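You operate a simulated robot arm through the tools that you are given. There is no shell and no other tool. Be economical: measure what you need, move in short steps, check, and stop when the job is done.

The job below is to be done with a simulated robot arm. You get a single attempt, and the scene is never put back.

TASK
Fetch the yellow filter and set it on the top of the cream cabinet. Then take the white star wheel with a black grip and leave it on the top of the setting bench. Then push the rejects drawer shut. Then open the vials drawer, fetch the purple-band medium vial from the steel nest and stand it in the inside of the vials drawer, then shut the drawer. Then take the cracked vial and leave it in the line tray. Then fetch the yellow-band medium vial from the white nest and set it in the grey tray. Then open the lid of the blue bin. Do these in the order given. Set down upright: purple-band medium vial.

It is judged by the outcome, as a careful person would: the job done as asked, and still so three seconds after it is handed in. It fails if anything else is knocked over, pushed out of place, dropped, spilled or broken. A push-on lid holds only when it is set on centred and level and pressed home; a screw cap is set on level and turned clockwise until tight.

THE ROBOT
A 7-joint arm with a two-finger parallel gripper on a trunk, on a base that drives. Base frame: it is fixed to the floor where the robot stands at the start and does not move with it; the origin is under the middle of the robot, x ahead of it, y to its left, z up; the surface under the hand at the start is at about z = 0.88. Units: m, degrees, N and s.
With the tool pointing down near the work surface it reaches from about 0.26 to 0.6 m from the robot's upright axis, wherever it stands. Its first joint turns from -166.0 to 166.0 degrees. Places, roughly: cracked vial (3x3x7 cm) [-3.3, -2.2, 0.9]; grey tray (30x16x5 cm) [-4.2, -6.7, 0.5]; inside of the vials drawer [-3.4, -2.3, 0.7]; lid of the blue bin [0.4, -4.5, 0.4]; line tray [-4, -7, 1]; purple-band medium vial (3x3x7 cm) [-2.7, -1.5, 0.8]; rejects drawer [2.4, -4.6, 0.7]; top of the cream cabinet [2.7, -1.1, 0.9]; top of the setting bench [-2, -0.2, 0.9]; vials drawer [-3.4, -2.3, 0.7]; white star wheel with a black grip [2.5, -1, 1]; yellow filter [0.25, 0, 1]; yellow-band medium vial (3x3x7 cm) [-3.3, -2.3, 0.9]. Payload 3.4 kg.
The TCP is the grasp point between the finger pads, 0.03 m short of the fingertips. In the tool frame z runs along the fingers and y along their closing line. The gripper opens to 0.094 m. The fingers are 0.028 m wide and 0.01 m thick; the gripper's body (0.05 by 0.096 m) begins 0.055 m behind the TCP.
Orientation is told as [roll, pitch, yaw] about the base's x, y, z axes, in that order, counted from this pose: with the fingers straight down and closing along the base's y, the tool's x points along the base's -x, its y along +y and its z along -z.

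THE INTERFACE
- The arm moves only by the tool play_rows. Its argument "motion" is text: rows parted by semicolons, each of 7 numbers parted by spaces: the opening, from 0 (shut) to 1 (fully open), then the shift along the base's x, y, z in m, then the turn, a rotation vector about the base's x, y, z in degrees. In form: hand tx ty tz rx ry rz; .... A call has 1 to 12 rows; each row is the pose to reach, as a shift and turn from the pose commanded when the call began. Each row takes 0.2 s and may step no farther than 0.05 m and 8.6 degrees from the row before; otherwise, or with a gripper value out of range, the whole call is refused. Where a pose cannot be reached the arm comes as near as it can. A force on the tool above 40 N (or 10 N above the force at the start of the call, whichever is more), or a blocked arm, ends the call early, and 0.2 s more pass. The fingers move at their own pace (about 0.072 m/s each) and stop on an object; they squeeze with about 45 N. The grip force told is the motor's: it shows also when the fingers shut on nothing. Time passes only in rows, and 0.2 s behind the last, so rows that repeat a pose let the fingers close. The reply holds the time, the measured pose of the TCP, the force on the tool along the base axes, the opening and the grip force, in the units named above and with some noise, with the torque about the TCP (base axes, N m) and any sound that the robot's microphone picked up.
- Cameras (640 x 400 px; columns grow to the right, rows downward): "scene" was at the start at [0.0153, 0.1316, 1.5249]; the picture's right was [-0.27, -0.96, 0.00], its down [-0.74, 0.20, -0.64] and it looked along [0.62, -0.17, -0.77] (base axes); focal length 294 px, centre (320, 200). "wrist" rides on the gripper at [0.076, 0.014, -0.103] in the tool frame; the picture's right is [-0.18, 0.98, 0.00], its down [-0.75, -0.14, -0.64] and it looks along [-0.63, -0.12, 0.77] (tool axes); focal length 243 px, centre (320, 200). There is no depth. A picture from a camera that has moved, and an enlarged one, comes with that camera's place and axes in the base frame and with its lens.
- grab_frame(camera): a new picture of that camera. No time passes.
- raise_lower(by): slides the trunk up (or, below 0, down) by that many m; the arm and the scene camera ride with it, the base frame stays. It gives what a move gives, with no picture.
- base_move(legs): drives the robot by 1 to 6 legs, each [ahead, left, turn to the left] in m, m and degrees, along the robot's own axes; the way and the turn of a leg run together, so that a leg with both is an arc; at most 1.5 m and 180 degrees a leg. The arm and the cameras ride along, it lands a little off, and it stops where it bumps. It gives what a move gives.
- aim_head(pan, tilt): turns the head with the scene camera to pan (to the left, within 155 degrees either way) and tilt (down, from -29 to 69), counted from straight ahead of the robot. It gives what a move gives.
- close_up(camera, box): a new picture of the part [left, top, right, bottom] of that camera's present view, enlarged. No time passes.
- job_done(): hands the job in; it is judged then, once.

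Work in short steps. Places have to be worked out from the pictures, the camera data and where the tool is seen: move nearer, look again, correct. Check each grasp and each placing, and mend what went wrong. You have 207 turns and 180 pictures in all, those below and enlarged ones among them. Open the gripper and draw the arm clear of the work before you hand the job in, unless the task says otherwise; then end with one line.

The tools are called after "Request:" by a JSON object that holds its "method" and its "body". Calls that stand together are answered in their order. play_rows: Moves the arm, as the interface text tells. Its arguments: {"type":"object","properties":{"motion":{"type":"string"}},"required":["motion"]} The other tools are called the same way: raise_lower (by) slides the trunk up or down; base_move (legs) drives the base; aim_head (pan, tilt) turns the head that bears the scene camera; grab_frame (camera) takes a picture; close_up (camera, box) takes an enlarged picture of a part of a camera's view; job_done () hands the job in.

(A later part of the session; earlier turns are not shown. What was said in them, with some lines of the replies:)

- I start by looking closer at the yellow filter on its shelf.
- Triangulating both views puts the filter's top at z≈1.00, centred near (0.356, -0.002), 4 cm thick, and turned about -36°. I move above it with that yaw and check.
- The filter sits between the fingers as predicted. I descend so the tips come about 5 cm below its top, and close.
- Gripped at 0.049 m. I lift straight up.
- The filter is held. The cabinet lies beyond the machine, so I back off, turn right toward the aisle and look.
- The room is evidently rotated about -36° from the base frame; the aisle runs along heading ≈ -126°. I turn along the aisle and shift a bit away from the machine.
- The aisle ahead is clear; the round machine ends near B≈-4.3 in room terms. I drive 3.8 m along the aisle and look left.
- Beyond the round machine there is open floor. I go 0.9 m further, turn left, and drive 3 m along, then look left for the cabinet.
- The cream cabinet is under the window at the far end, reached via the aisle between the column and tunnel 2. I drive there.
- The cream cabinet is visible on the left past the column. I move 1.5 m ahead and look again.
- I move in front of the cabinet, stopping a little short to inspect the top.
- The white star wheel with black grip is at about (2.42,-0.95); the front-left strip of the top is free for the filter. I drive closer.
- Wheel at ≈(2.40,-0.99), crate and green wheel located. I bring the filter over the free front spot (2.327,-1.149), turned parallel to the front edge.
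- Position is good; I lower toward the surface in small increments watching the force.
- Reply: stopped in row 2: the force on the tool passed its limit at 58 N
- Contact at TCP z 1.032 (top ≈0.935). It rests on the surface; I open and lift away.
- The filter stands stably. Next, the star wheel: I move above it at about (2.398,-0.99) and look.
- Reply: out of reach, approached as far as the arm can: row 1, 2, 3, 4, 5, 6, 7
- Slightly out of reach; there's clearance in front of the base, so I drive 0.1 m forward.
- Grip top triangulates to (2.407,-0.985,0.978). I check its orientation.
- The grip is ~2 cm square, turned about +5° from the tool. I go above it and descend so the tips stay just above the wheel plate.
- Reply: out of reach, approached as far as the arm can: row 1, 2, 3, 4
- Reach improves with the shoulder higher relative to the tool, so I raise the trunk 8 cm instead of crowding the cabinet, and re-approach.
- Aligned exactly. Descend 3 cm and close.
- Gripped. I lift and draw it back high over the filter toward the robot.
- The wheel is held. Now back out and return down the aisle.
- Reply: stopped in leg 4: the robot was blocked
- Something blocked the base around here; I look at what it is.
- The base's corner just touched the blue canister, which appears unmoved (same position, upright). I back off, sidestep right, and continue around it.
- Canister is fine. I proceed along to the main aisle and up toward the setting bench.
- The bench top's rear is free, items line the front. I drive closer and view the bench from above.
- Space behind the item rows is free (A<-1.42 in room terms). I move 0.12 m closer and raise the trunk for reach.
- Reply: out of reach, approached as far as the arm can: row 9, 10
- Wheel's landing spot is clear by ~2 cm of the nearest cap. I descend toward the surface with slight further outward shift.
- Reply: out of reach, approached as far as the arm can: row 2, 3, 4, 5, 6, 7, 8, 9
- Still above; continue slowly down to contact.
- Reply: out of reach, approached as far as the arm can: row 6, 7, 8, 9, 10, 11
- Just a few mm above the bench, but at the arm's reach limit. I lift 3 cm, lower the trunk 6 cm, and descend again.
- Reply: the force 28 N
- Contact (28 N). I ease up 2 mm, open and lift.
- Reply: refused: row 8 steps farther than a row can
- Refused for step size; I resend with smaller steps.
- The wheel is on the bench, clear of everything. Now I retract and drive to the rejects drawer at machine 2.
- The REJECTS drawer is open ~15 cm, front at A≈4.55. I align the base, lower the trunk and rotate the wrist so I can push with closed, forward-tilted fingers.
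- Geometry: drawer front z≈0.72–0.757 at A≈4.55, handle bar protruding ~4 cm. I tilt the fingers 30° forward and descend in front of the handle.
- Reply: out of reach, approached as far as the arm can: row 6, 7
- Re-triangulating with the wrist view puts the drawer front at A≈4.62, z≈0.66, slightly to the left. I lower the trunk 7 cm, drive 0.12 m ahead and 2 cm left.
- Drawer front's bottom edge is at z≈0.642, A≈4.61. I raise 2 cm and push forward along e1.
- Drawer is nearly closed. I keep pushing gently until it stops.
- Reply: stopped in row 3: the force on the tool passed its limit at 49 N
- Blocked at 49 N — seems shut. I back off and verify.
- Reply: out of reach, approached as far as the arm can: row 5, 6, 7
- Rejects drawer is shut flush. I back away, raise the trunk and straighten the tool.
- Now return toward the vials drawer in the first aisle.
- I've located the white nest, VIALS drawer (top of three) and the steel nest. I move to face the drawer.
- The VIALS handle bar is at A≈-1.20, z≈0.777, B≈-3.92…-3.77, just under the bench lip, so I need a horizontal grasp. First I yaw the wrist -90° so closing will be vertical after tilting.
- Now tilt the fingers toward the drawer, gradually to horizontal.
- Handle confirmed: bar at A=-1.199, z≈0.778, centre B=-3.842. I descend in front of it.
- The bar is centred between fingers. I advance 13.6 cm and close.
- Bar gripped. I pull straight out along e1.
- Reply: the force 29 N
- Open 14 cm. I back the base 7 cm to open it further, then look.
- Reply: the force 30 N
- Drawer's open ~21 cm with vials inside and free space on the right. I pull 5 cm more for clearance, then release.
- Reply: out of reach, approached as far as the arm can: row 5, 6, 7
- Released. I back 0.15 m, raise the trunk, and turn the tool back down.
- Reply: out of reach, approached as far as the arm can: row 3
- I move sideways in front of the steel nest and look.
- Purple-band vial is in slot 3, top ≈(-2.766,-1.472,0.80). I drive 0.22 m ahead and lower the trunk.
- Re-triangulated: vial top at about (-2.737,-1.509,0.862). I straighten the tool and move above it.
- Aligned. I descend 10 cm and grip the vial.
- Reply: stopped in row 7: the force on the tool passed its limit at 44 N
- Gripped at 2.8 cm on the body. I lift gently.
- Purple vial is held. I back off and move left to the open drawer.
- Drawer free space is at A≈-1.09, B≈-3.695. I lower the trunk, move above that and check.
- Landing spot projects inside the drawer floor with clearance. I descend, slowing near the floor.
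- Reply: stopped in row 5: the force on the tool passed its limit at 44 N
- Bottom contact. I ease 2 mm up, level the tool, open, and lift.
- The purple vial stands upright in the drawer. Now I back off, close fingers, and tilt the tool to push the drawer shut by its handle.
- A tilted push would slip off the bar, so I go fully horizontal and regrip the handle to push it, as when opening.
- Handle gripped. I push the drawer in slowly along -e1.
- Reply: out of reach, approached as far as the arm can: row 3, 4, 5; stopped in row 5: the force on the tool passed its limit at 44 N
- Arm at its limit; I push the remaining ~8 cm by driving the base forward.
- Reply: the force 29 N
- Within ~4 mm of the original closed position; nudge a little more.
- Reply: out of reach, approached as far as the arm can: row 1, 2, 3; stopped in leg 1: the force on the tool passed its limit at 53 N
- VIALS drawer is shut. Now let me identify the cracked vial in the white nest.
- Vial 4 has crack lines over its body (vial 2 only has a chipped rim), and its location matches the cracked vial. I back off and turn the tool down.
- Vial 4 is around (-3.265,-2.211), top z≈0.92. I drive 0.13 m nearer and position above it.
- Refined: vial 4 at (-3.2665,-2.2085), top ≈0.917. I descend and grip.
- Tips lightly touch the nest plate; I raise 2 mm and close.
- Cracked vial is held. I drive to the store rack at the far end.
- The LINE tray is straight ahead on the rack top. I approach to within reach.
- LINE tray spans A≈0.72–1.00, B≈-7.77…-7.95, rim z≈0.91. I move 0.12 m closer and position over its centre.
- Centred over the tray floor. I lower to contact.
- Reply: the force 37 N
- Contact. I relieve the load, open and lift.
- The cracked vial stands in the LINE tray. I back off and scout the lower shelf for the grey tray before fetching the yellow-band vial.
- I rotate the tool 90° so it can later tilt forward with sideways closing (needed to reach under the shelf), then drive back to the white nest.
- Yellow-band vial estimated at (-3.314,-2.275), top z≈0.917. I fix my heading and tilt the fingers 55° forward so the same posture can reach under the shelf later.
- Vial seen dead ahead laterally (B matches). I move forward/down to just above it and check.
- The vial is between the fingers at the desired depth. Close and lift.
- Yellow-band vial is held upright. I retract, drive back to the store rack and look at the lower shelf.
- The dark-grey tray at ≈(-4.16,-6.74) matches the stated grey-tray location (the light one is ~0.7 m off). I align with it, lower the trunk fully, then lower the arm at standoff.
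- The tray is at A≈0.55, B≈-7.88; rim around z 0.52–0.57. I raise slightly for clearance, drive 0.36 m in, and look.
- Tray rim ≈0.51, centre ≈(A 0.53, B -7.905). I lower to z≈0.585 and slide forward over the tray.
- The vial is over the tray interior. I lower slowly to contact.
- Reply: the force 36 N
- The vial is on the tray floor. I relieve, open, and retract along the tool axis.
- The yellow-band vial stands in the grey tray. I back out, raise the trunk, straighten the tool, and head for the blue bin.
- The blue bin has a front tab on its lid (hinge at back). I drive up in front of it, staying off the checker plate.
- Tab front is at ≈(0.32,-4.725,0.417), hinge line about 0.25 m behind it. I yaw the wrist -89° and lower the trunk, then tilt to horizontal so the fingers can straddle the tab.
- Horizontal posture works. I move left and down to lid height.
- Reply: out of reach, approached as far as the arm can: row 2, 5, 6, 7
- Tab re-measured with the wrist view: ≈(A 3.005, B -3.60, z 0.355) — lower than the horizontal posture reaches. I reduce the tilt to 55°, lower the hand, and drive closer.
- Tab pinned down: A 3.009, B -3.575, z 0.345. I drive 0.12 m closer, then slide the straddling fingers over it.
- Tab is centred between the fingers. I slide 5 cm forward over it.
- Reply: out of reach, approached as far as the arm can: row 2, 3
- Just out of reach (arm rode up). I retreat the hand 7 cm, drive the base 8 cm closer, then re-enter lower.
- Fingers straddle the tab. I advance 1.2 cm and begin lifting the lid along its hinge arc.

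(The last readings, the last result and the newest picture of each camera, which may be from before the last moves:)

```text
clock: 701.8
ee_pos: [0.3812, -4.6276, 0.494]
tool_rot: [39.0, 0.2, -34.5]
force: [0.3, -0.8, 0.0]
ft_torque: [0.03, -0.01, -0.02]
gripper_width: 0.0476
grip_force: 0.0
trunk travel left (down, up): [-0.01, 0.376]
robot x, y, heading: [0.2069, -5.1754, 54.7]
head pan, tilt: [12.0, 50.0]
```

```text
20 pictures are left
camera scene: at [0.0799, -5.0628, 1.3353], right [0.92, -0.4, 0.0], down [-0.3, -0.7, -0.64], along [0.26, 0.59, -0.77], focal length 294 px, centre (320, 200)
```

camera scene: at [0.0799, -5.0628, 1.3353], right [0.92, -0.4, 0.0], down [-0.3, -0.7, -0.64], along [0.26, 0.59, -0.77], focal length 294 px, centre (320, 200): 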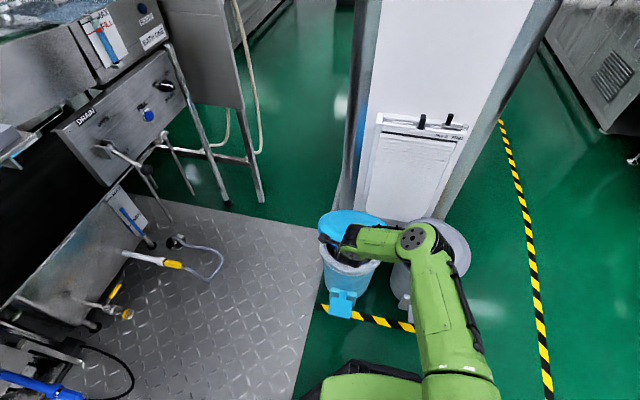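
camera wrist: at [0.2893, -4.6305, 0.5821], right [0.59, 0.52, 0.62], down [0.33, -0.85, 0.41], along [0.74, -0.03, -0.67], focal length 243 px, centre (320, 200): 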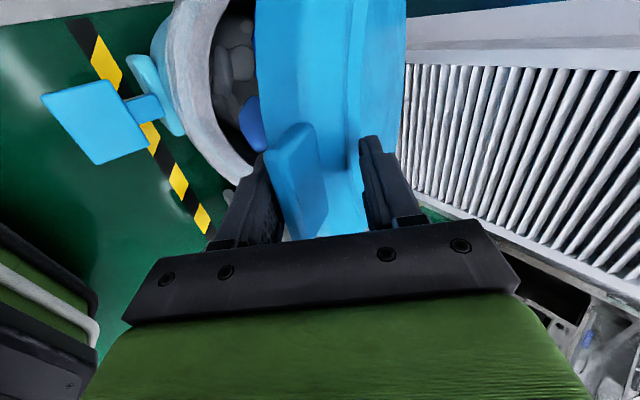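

The lid is lifting nicely. I continue along the arc.

Request:
{"method": "play_rows", "body": {"motion": "0.5 0.0122 0.017 0.0269 -3.2 2.3 0; 0.5 0.0265 0.0369 0.0504 -6.5 4.7 0; 0.5 0.0427 0.0594 0.0708 -9.7 7 0; 0.5 0.0596 0.083 0.0873 -9.7 7 0; 0.5 0.0596 0.083 0.0873 -9.7 7 0"}}

Request:
{"method": "grab_frame", "body": {"camera": "wrist"}}

```text
clock: 703.0
ee_pos: [0.4407, -4.5453, 0.5781]
tool_rot: [27.1, 0.5, -34.3]
force: [-0.7, -0.2, -0.3]
ft_torque: [0.02, -0.03, 0.0]
gripper_width: 0.0475
grip_force: 0.1
trunk travel left (down, up): [-0.01, 0.376]
robot x, y, heading: [0.2092, -5.1732, 54.5]
head pan, tilt: [12.0, 50.0]
```

```text
19 pictures are left
camera wrist: at [0.3588, -4.5322, 0.6771], right [0.65, 0.62, 0.45], down [0.39, -0.77, 0.5], along [0.65, -0.15, -0.74], focal length 243 px, centre (320, 200)
```

wrist: 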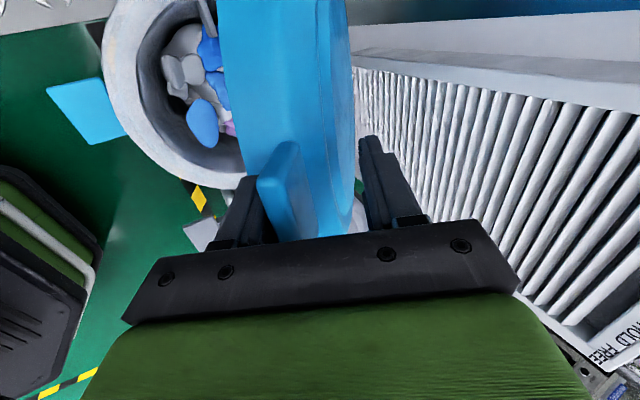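

Lid is past 60°; there's ~20 cm free behind it. I continue pushing up and back.

Request:
{"method": "play_rows", "body": {"motion": "0.5 0.009 0.0126 0.007 0 0 0; 0.5 0.0181 0.0252 0.0126 0 0 0; 0.5 0.0275 0.0383 0.017 0 0 0; 0.5 0.037 0.0516 0.0207 0 0 0; 0.5 0.0467 0.065 0.0227 0 0 0; 0.5 0.0467 0.065 0.0227 0 0 0"}}

Request:
{"method": "grab_frame", "body": {"camera": "wrist"}}

```text
clock: 704.4
ee_pos: [0.4562, -4.5386, 0.6017]
tool_rot: [27.0, 0.4, -34.5]
force: [-0.1, -0.2, 0.2]
ft_torque: [-0.02, -0.01, 0.01]
gripper_width: 0.0471
grip_force: 0.1
out of reach, approached as far as the arm can: row 1, 2, 3, 4, 5, 6
trunk travel left (down, up): [-0.01, 0.376]
robot x, y, heading: [0.2046, -5.1693, 54.4]
head pan, tilt: [12.0, 50.0]
```

```text
18 pictures are left
camera wrist: at [0.3751, -4.5246, 0.7001], right [0.65, 0.61, 0.45], down [0.39, -0.77, 0.5], along [0.65, -0.15, -0.74], focal length 243 px, centre (320, 200)
```

wrist: 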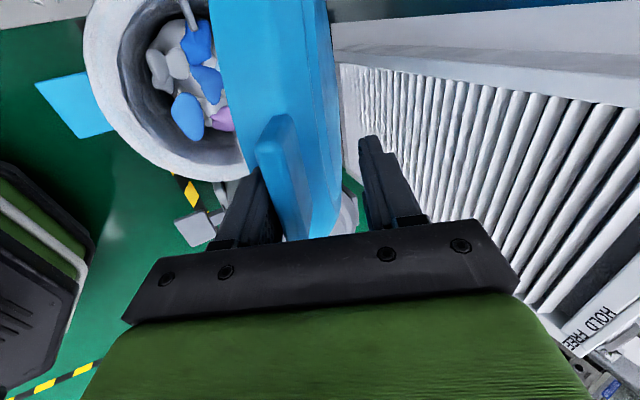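

Arm at its limit; I nudge the base 5 cm forward to carry the lid further up.

Request:
{"method": "base_move", "body": {"legs": [[0.05, 0, 0]]}}

Request:
{"method": "play_rows", "body": {"motion": "0.5 0.003 0.004 -0.005 6.1 -4.4 0; 0.5 0.006 0.008 -0.01 12.2 -8.8 0; 0.5 0.012 0.016 -0.01 18.3 -13.1 0; 0.5 0.02 0.028 -0.01 22 -15.8 0; 0.5 0.02 0.028 -0.01 22 -15.8 0"}}

Request:
{"method": "grab_frame", "body": {"camera": "wrist"}}

```text
clock: 705.3
ee_pos: [0.4875, -4.4972, 0.601]
tool_rot: [26.9, 0.5, -34.6]
force: [0.0, -0.1, 0.2]
ft_torque: [0.01, 0.02, 0.03]
gripper_width: 0.0471
grip_force: 0.3
trunk travel left (down, up): [-0.01, 0.376]
robot x, y, heading: [0.2397, -5.1307, 54.5]
head pan, tilt: [12.0, 50.0]
```

```text
clock: 706.4
ee_pos: [0.5034, -4.4789, 0.5873]
tool_rot: [52.6, -0.1, -34.8]
force: [-9.7, -21.8, 22.8]
ft_torque: [-3.26, 2.85, -1.3]
gripper_width: 0.0755
grip_force: 45.0
trunk travel left (down, up): [-0.01, 0.376]
robot x, y, heading: [0.2336, -5.1312, 54.5]
head pan, tilt: [12.0, 50.0]
stopped in row 5: the force on the tool passed its limit at 50 N (the readings are from after the stop); the commanded pose is now the measured one
```

```text
17 pictures are left
camera wrist: at [0.3985, -4.4956, 0.6616], right [0.49, 0.39, 0.78], down [0.28, -0.92, 0.28], along [0.83, 0.08, -0.56], focal length 243 px, centre (320, 200)
```

wrist: 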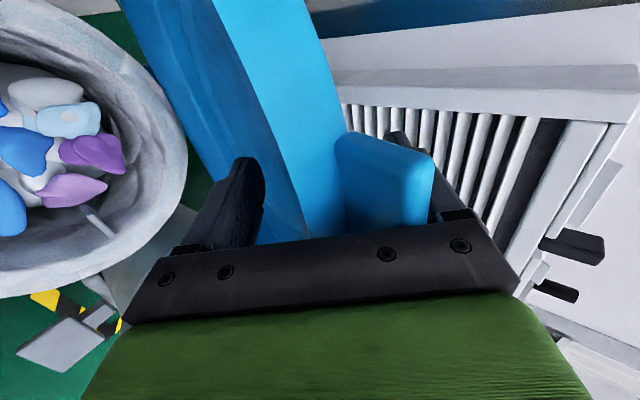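

The tab got wedged between the fingers with the lid nearly vertical. I open the gripper fully to release the wedge and push a bit further.

Request:
{"method": "play_rows", "body": {"motion": "1 0 0 0 0 0 0; 1 0 0 0 0 0 0; 1 0.006 0.008 0.003 0 0 0; 1 0.012 0.016 0.005 0 0 0; 1 0.018 0.024 0.005 0 0 0; 1 0.018 0.024 0.005 0 0 0"}}

Request:
{"method": "grab_frame", "body": {"camera": "wrist"}}

Request:
{"method": "grab_frame", "body": {"camera": "scene"}}

```text
clock: 707.8
ee_pos: [0.5191, -4.4583, 0.5925]
tool_rot: [52.7, 0.0, -34.5]
force: [0.9, 0.5, -0.8]
ft_torque: [0.0, 0.03, -0.01]
gripper_width: 0.094
grip_force: 0.1
out of reach, approached as far as the arm can: row 5, 6
trunk travel left (down, up): [-0.01, 0.376]
robot x, y, heading: [0.2387, -5.1317, 54.5]
head pan, tilt: [12.0, 50.0]
```

```text
16 pictures are left
camera wrist: at [0.4138, -4.4762, 0.6653], right [0.49, 0.39, 0.78], down [0.28, -0.92, 0.28], along [0.83, 0.09, -0.56], focal length 243 px, centre (320, 200)
```

wrist: 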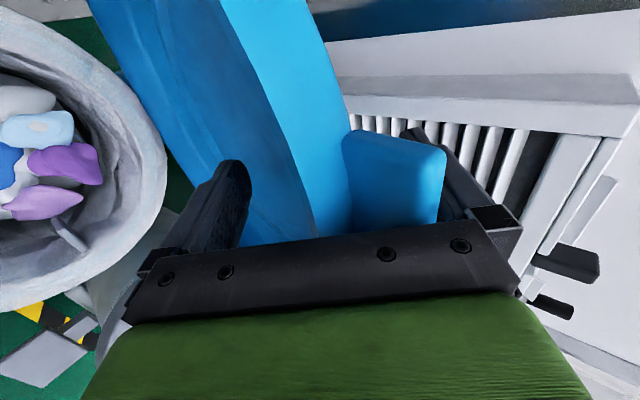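

```text
15 pictures are left
camera scene: at [0.1091, -5.022, 1.3353], right [0.92, -0.4, 0.0], down [-0.31, -0.7, -0.64], along [0.26, 0.59, -0.77], focal length 294 px, centre (320, 200)
```

scene: 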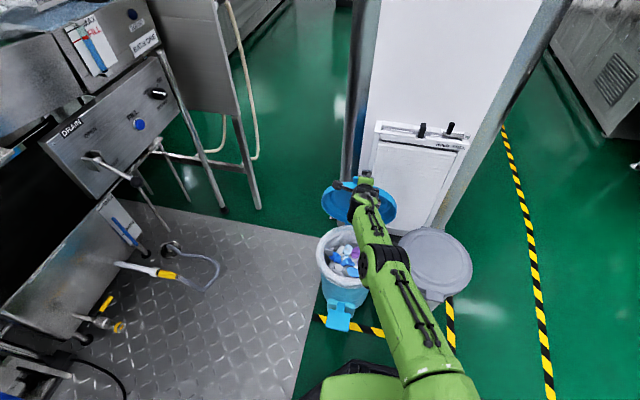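

The lid is about vertical (~88°). I nudge the base 3 cm more to take it past vertical.

Request:
{"method": "base_move", "body": {"legs": [[0.03, 0, 0]]}}

Request:
{"method": "close_up", "body": {"camera": "scene", "box": [280, 130, 460, 340]}}

```text
clock: 708.6
ee_pos: [0.5257, -4.4476, 0.5956]
tool_rot: [52.4, 0.2, -35.0]
force: [-5.9, -11.1, 15.1]
ft_torque: [-2.52, 1.48, -0.71]
gripper_width: 0.0939
grip_force: 0.0
trunk travel left (down, up): [-0.01, 0.376]
robot x, y, heading: [0.244, -5.1218, 54.7]
head pan, tilt: [12.0, 50.0]
stopped in leg 1: the force on the tool passed its limit at 62 N (the readings are from after the stop); the commanded pose is now the measured one
```

```text
1.90 times, centred on (370, 235) of scene
camera zoom: at [0.1161, -5.0131, 1.3354], right [0.92, -0.4, 0.0], down [-0.3, -0.7, -0.64], along [0.26, 0.59, -0.76], focal length 560 px, centre (225, 133)
```

zoom: 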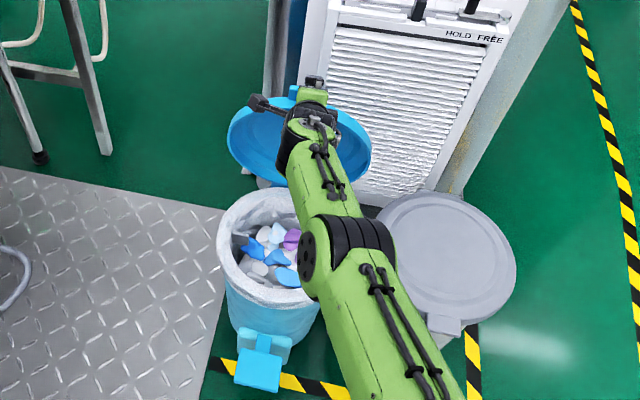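

Something resisted (lid stop). I ease back 2–3 cm and see whether the lid stays.

Request:
{"method": "play_rows", "body": {"motion": "1 -0.006 -0.008 0 0 0 0; 1 -0.012 -0.0162 0 0 0 0; 1 -0.0175 -0.0244 0 0 0 0; 1 -0.0175 -0.0244 0 0 0 0; 1 -0.0175 -0.0244 0 0 0 0; 1 -0.0175 -0.0244 0 0 0 0"}}

Request:
{"method": "grab_frame", "body": {"camera": "wrist"}}

```text
clock: 710.0
ee_pos: [0.509, -4.4721, 0.5952]
tool_rot: [52.2, 0.1, -34.8]
force: [-0.6, 0.1, 0.3]
ft_torque: [0.02, 0.02, 0.02]
gripper_width: 0.0941
grip_force: 0.0
out of reach, approached as far as the arm can: row 1
trunk travel left (down, up): [-0.01, 0.376]
robot x, y, heading: [0.2466, -5.1202, 54.3]
head pan, tilt: [12.0, 50.0]
```

```text
13 pictures are left
camera wrist: at [0.4046, -4.4882, 0.668], right [0.5, 0.39, 0.78], down [0.28, -0.92, 0.28], along [0.82, 0.08, -0.56], focal length 243 px, centre (320, 200)
```

wrist: 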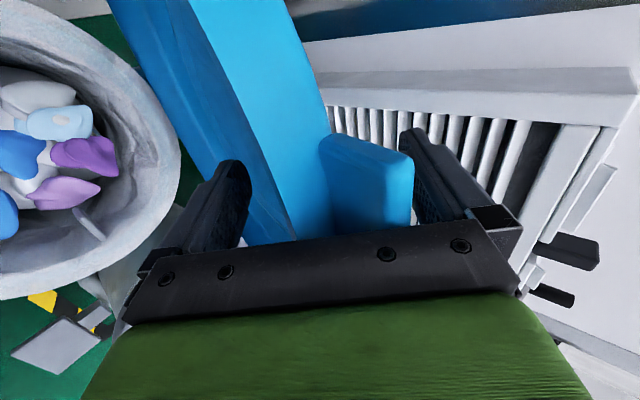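

The lid follows the finger back, so it isn't yet past its balance point. I rotate the tool toward horizontal (upper finger clearing over the tab) so I can push further with more reach.

Request:
{"method": "play_rows", "body": {"motion": "1 -0.004 -0.0055 0.01 6.1 -4.4 0; 1 -0.008 -0.011 0.018 12.2 -8.8 0; 1 -0.012 -0.0165 0.025 18.3 -13.1 0; 1 -0.016 -0.022 0.03 24.4 -17.5 0; 1 -0.016 -0.022 0.03 24.4 -17.5 0"}}

Request:
{"method": "grab_frame", "body": {"camera": "wrist"}}

```text
clock: 711.2
ee_pos: [0.4933, -4.4934, 0.6242]
tool_rot: [82.3, -0.5, -34.9]
force: [-1.2, 0.2, -0.3]
ft_torque: [-0.02, -0.01, -0.03]
gripper_width: 0.0941
grip_force: 0.1
trunk travel left (down, up): [-0.01, 0.376]
robot x, y, heading: [0.2465, -5.1195, 54.4]
head pan, tilt: [12.0, 50.0]
```

```text
12 pictures are left
camera wrist: at [0.3732, -4.5325, 0.6503], right [0.22, 0.01, 0.98], down [0.24, -0.97, -0.05], along [0.94, 0.25, -0.22], focal length 243 px, centre (320, 200)
```

wrist: 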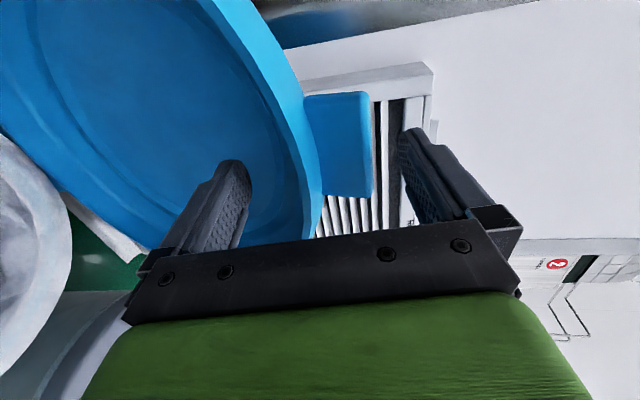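

Now the lower finger is on the lid's underside and the upper is above the tab. I push forward.

Request:
{"method": "play_rows", "body": {"motion": "1 0.007 0.0097 -0.002 0 0 0; 1 0.014 0.0195 -0.005 0 0 0; 1 0.021 0.029 -0.008 0 0 0; 1 0.028 0.039 -0.012 0 0 0; 1 0.035 0.0487 -0.016 0 0 0; 1 0.042 0.0585 -0.02 0 0 0; 1 0.049 0.068 -0.024 0 0 0; 1 0.056 0.078 -0.028 0 0 0"}}

Request:
{"method": "grab_frame", "body": {"camera": "wrist"}}

```text
clock: 713.0
ee_pos: [0.5305, -4.4389, 0.6111]
tool_rot: [82.9, -0.3, -34.8]
force: [-0.1, 2.2, 26.5]
ft_torque: [0.87, -0.21, 0.33]
gripper_width: 0.094
grip_force: 0.1
out of reach, approached as far as the arm can: row 6, 7, 8
trunk travel left (down, up): [-0.01, 0.376]
robot x, y, heading: [0.2454, -5.125, 54.7]
head pan, tilt: [12.0, 50.0]
```

```text
11 pictures are left
camera wrist: at [0.4106, -4.4787, 0.6378], right [0.22, 0.0, 0.98], down [0.24, -0.97, -0.06], along [0.95, 0.25, -0.21], focal length 243 px, centre (320, 200)
```

wrist: 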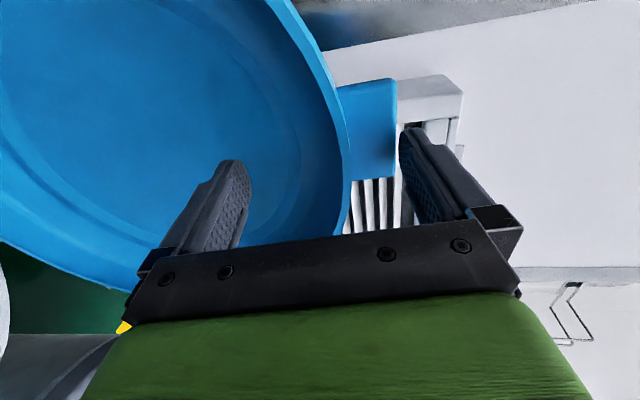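

Upper finger presses the tab top slightly; I raise 1.5 cm, then withdraw a few cm and check whether the lid stays.

Request:
{"method": "play_rows", "body": {"motion": "1 0 0 0.015 0 0 0; 1 0 0 0.015 0 0 0; 1 -0.008 -0.0115 0.015 0 0 0; 1 -0.017 -0.0235 0.015 0 0 0; 1 -0.029 -0.0405 0.015 0 0 0; 1 -0.029 -0.0405 0.015 0 0 0; 1 -0.029 -0.0405 0.015 0 0 0"}}

Request:
{"method": "grab_frame", "body": {"camera": "wrist"}}

```text
clock: 714.6
ee_pos: [0.5, -4.4825, 0.618]
tool_rot: [82.2, -0.3, -34.8]
force: [0.1, 0.5, 0.2]
ft_torque: [-0.01, 0.01, 0.03]
gripper_width: 0.0943
grip_force: 0.2
trunk travel left (down, up): [-0.01, 0.376]
robot x, y, heading: [0.2412, -5.1224, 54.5]
head pan, tilt: [12.0, 50.0]
```

```text
10 pictures are left
camera wrist: at [0.3804, -4.5207, 0.6464], right [0.22, 0.01, 0.98], down [0.24, -0.97, -0.05], along [0.94, 0.25, -0.22], focal length 243 px, centre (320, 200)
```

wrist: 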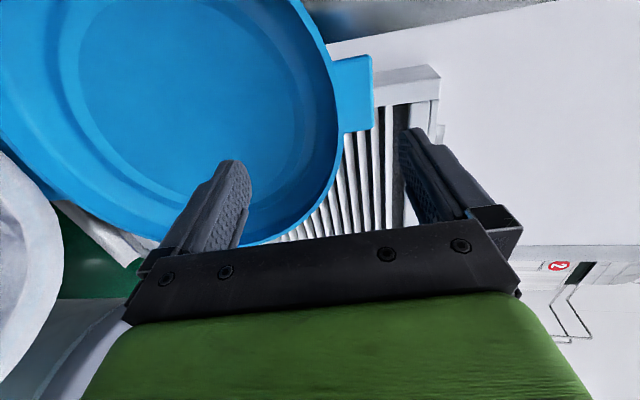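

The lid now appears to remain behind, away from the finger. I withdraw fully by backing the base and check.

Request:
{"method": "base_move", "body": {"legs": [[-0.25, 0, 0]]}}

Request:
{"method": "close_up", "body": {"camera": "scene", "box": [260, 60, 460, 260]}}

```text
clock: 716.4
ee_pos: [0.3597, -4.683, 0.619]
tool_rot: [82.3, -0.4, -35.2]
force: [-0.1, 0.2, 1.4]
ft_torque: [-0.01, 0.0, -0.02]
gripper_width: 0.094
grip_force: 0.0
trunk travel left (down, up): [-0.01, 0.376]
robot x, y, heading: [0.0996, -5.319, 54.5]
head pan, tilt: [12.0, 50.0]
```

```text
2.00 times, centred on (360, 160) of scene
camera zoom: at [-0.0256, -5.2103, 1.3353], right [0.92, -0.4, 0.0], down [-0.31, -0.7, -0.64], along [0.26, 0.59, -0.77], focal length 588 px, centre (240, 280)
```

zoom: 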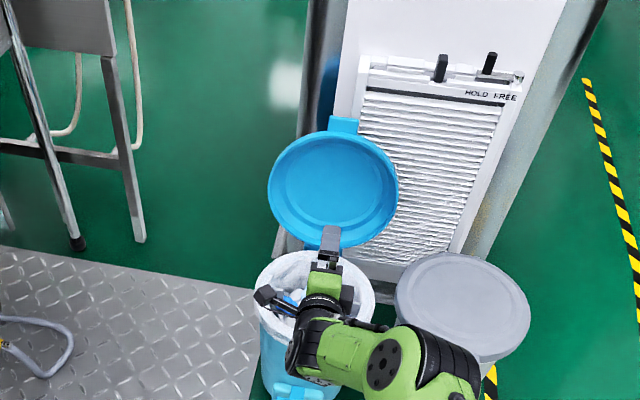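

The lid stays open past vertical. I draw the arm clear and do a last check.

Request:
{"method": "base_move", "body": {"legs": [[-0.45, 0, 0]]}}

Request:
{"method": "raise_lower", "body": {"by": 0.15}}

Request:
{"method": "grab_frame", "body": {"camera": "scene"}}

```text
clock: 719.1
ee_pos: [0.097, -5.0473, 0.6192]
tool_rot: [82.3, -0.4, -34.9]
force: [0.3, -0.9, 0.1]
ft_torque: [-0.01, 0.03, 0.0]
gripper_width: 0.094
grip_force: 0.1
trunk travel left (down, up): [-0.01, 0.376]
robot x, y, heading: [-0.159, -5.6832, 54.5]
head pan, tilt: [12.0, 50.0]
```

```text
clock: 720.8
ee_pos: [0.0961, -5.0472, 0.7692]
tool_rot: [82.3, -0.4, -34.9]
force: [-0.2, 0.3, -0.5]
ft_torque: [0.02, 0.0, -0.03]
gripper_width: 0.0941
grip_force: 0.0
trunk travel left (down, up): [-0.16, 0.226]
robot x, y, heading: [-0.1635, -5.6862, 54.6]
head pan, tilt: [12.0, 50.0]
```

```text
8 pictures are left
camera scene: at [-0.2873, -5.5753, 1.4858], right [0.92, -0.4, 0.0], down [-0.31, -0.7, -0.64], along [0.26, 0.59, -0.77], focal length 294 px, centre (320, 200)
```

scene: 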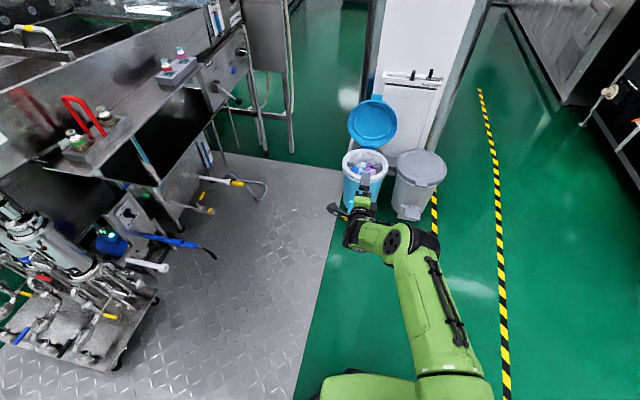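

The lid is still open, both bins are upright where they stood, and the arm is clear with the gripper open. I hand the job in.

Request:
{"method": "job_done", "body": {}}

```text
The job is handed in.
```

All seven tasks were done in the order given and handed in. The base brushed the blue canister once, but it stayed upright and did not appear to move. Two trays looked grey, so I used the dark one, which matched the position given.
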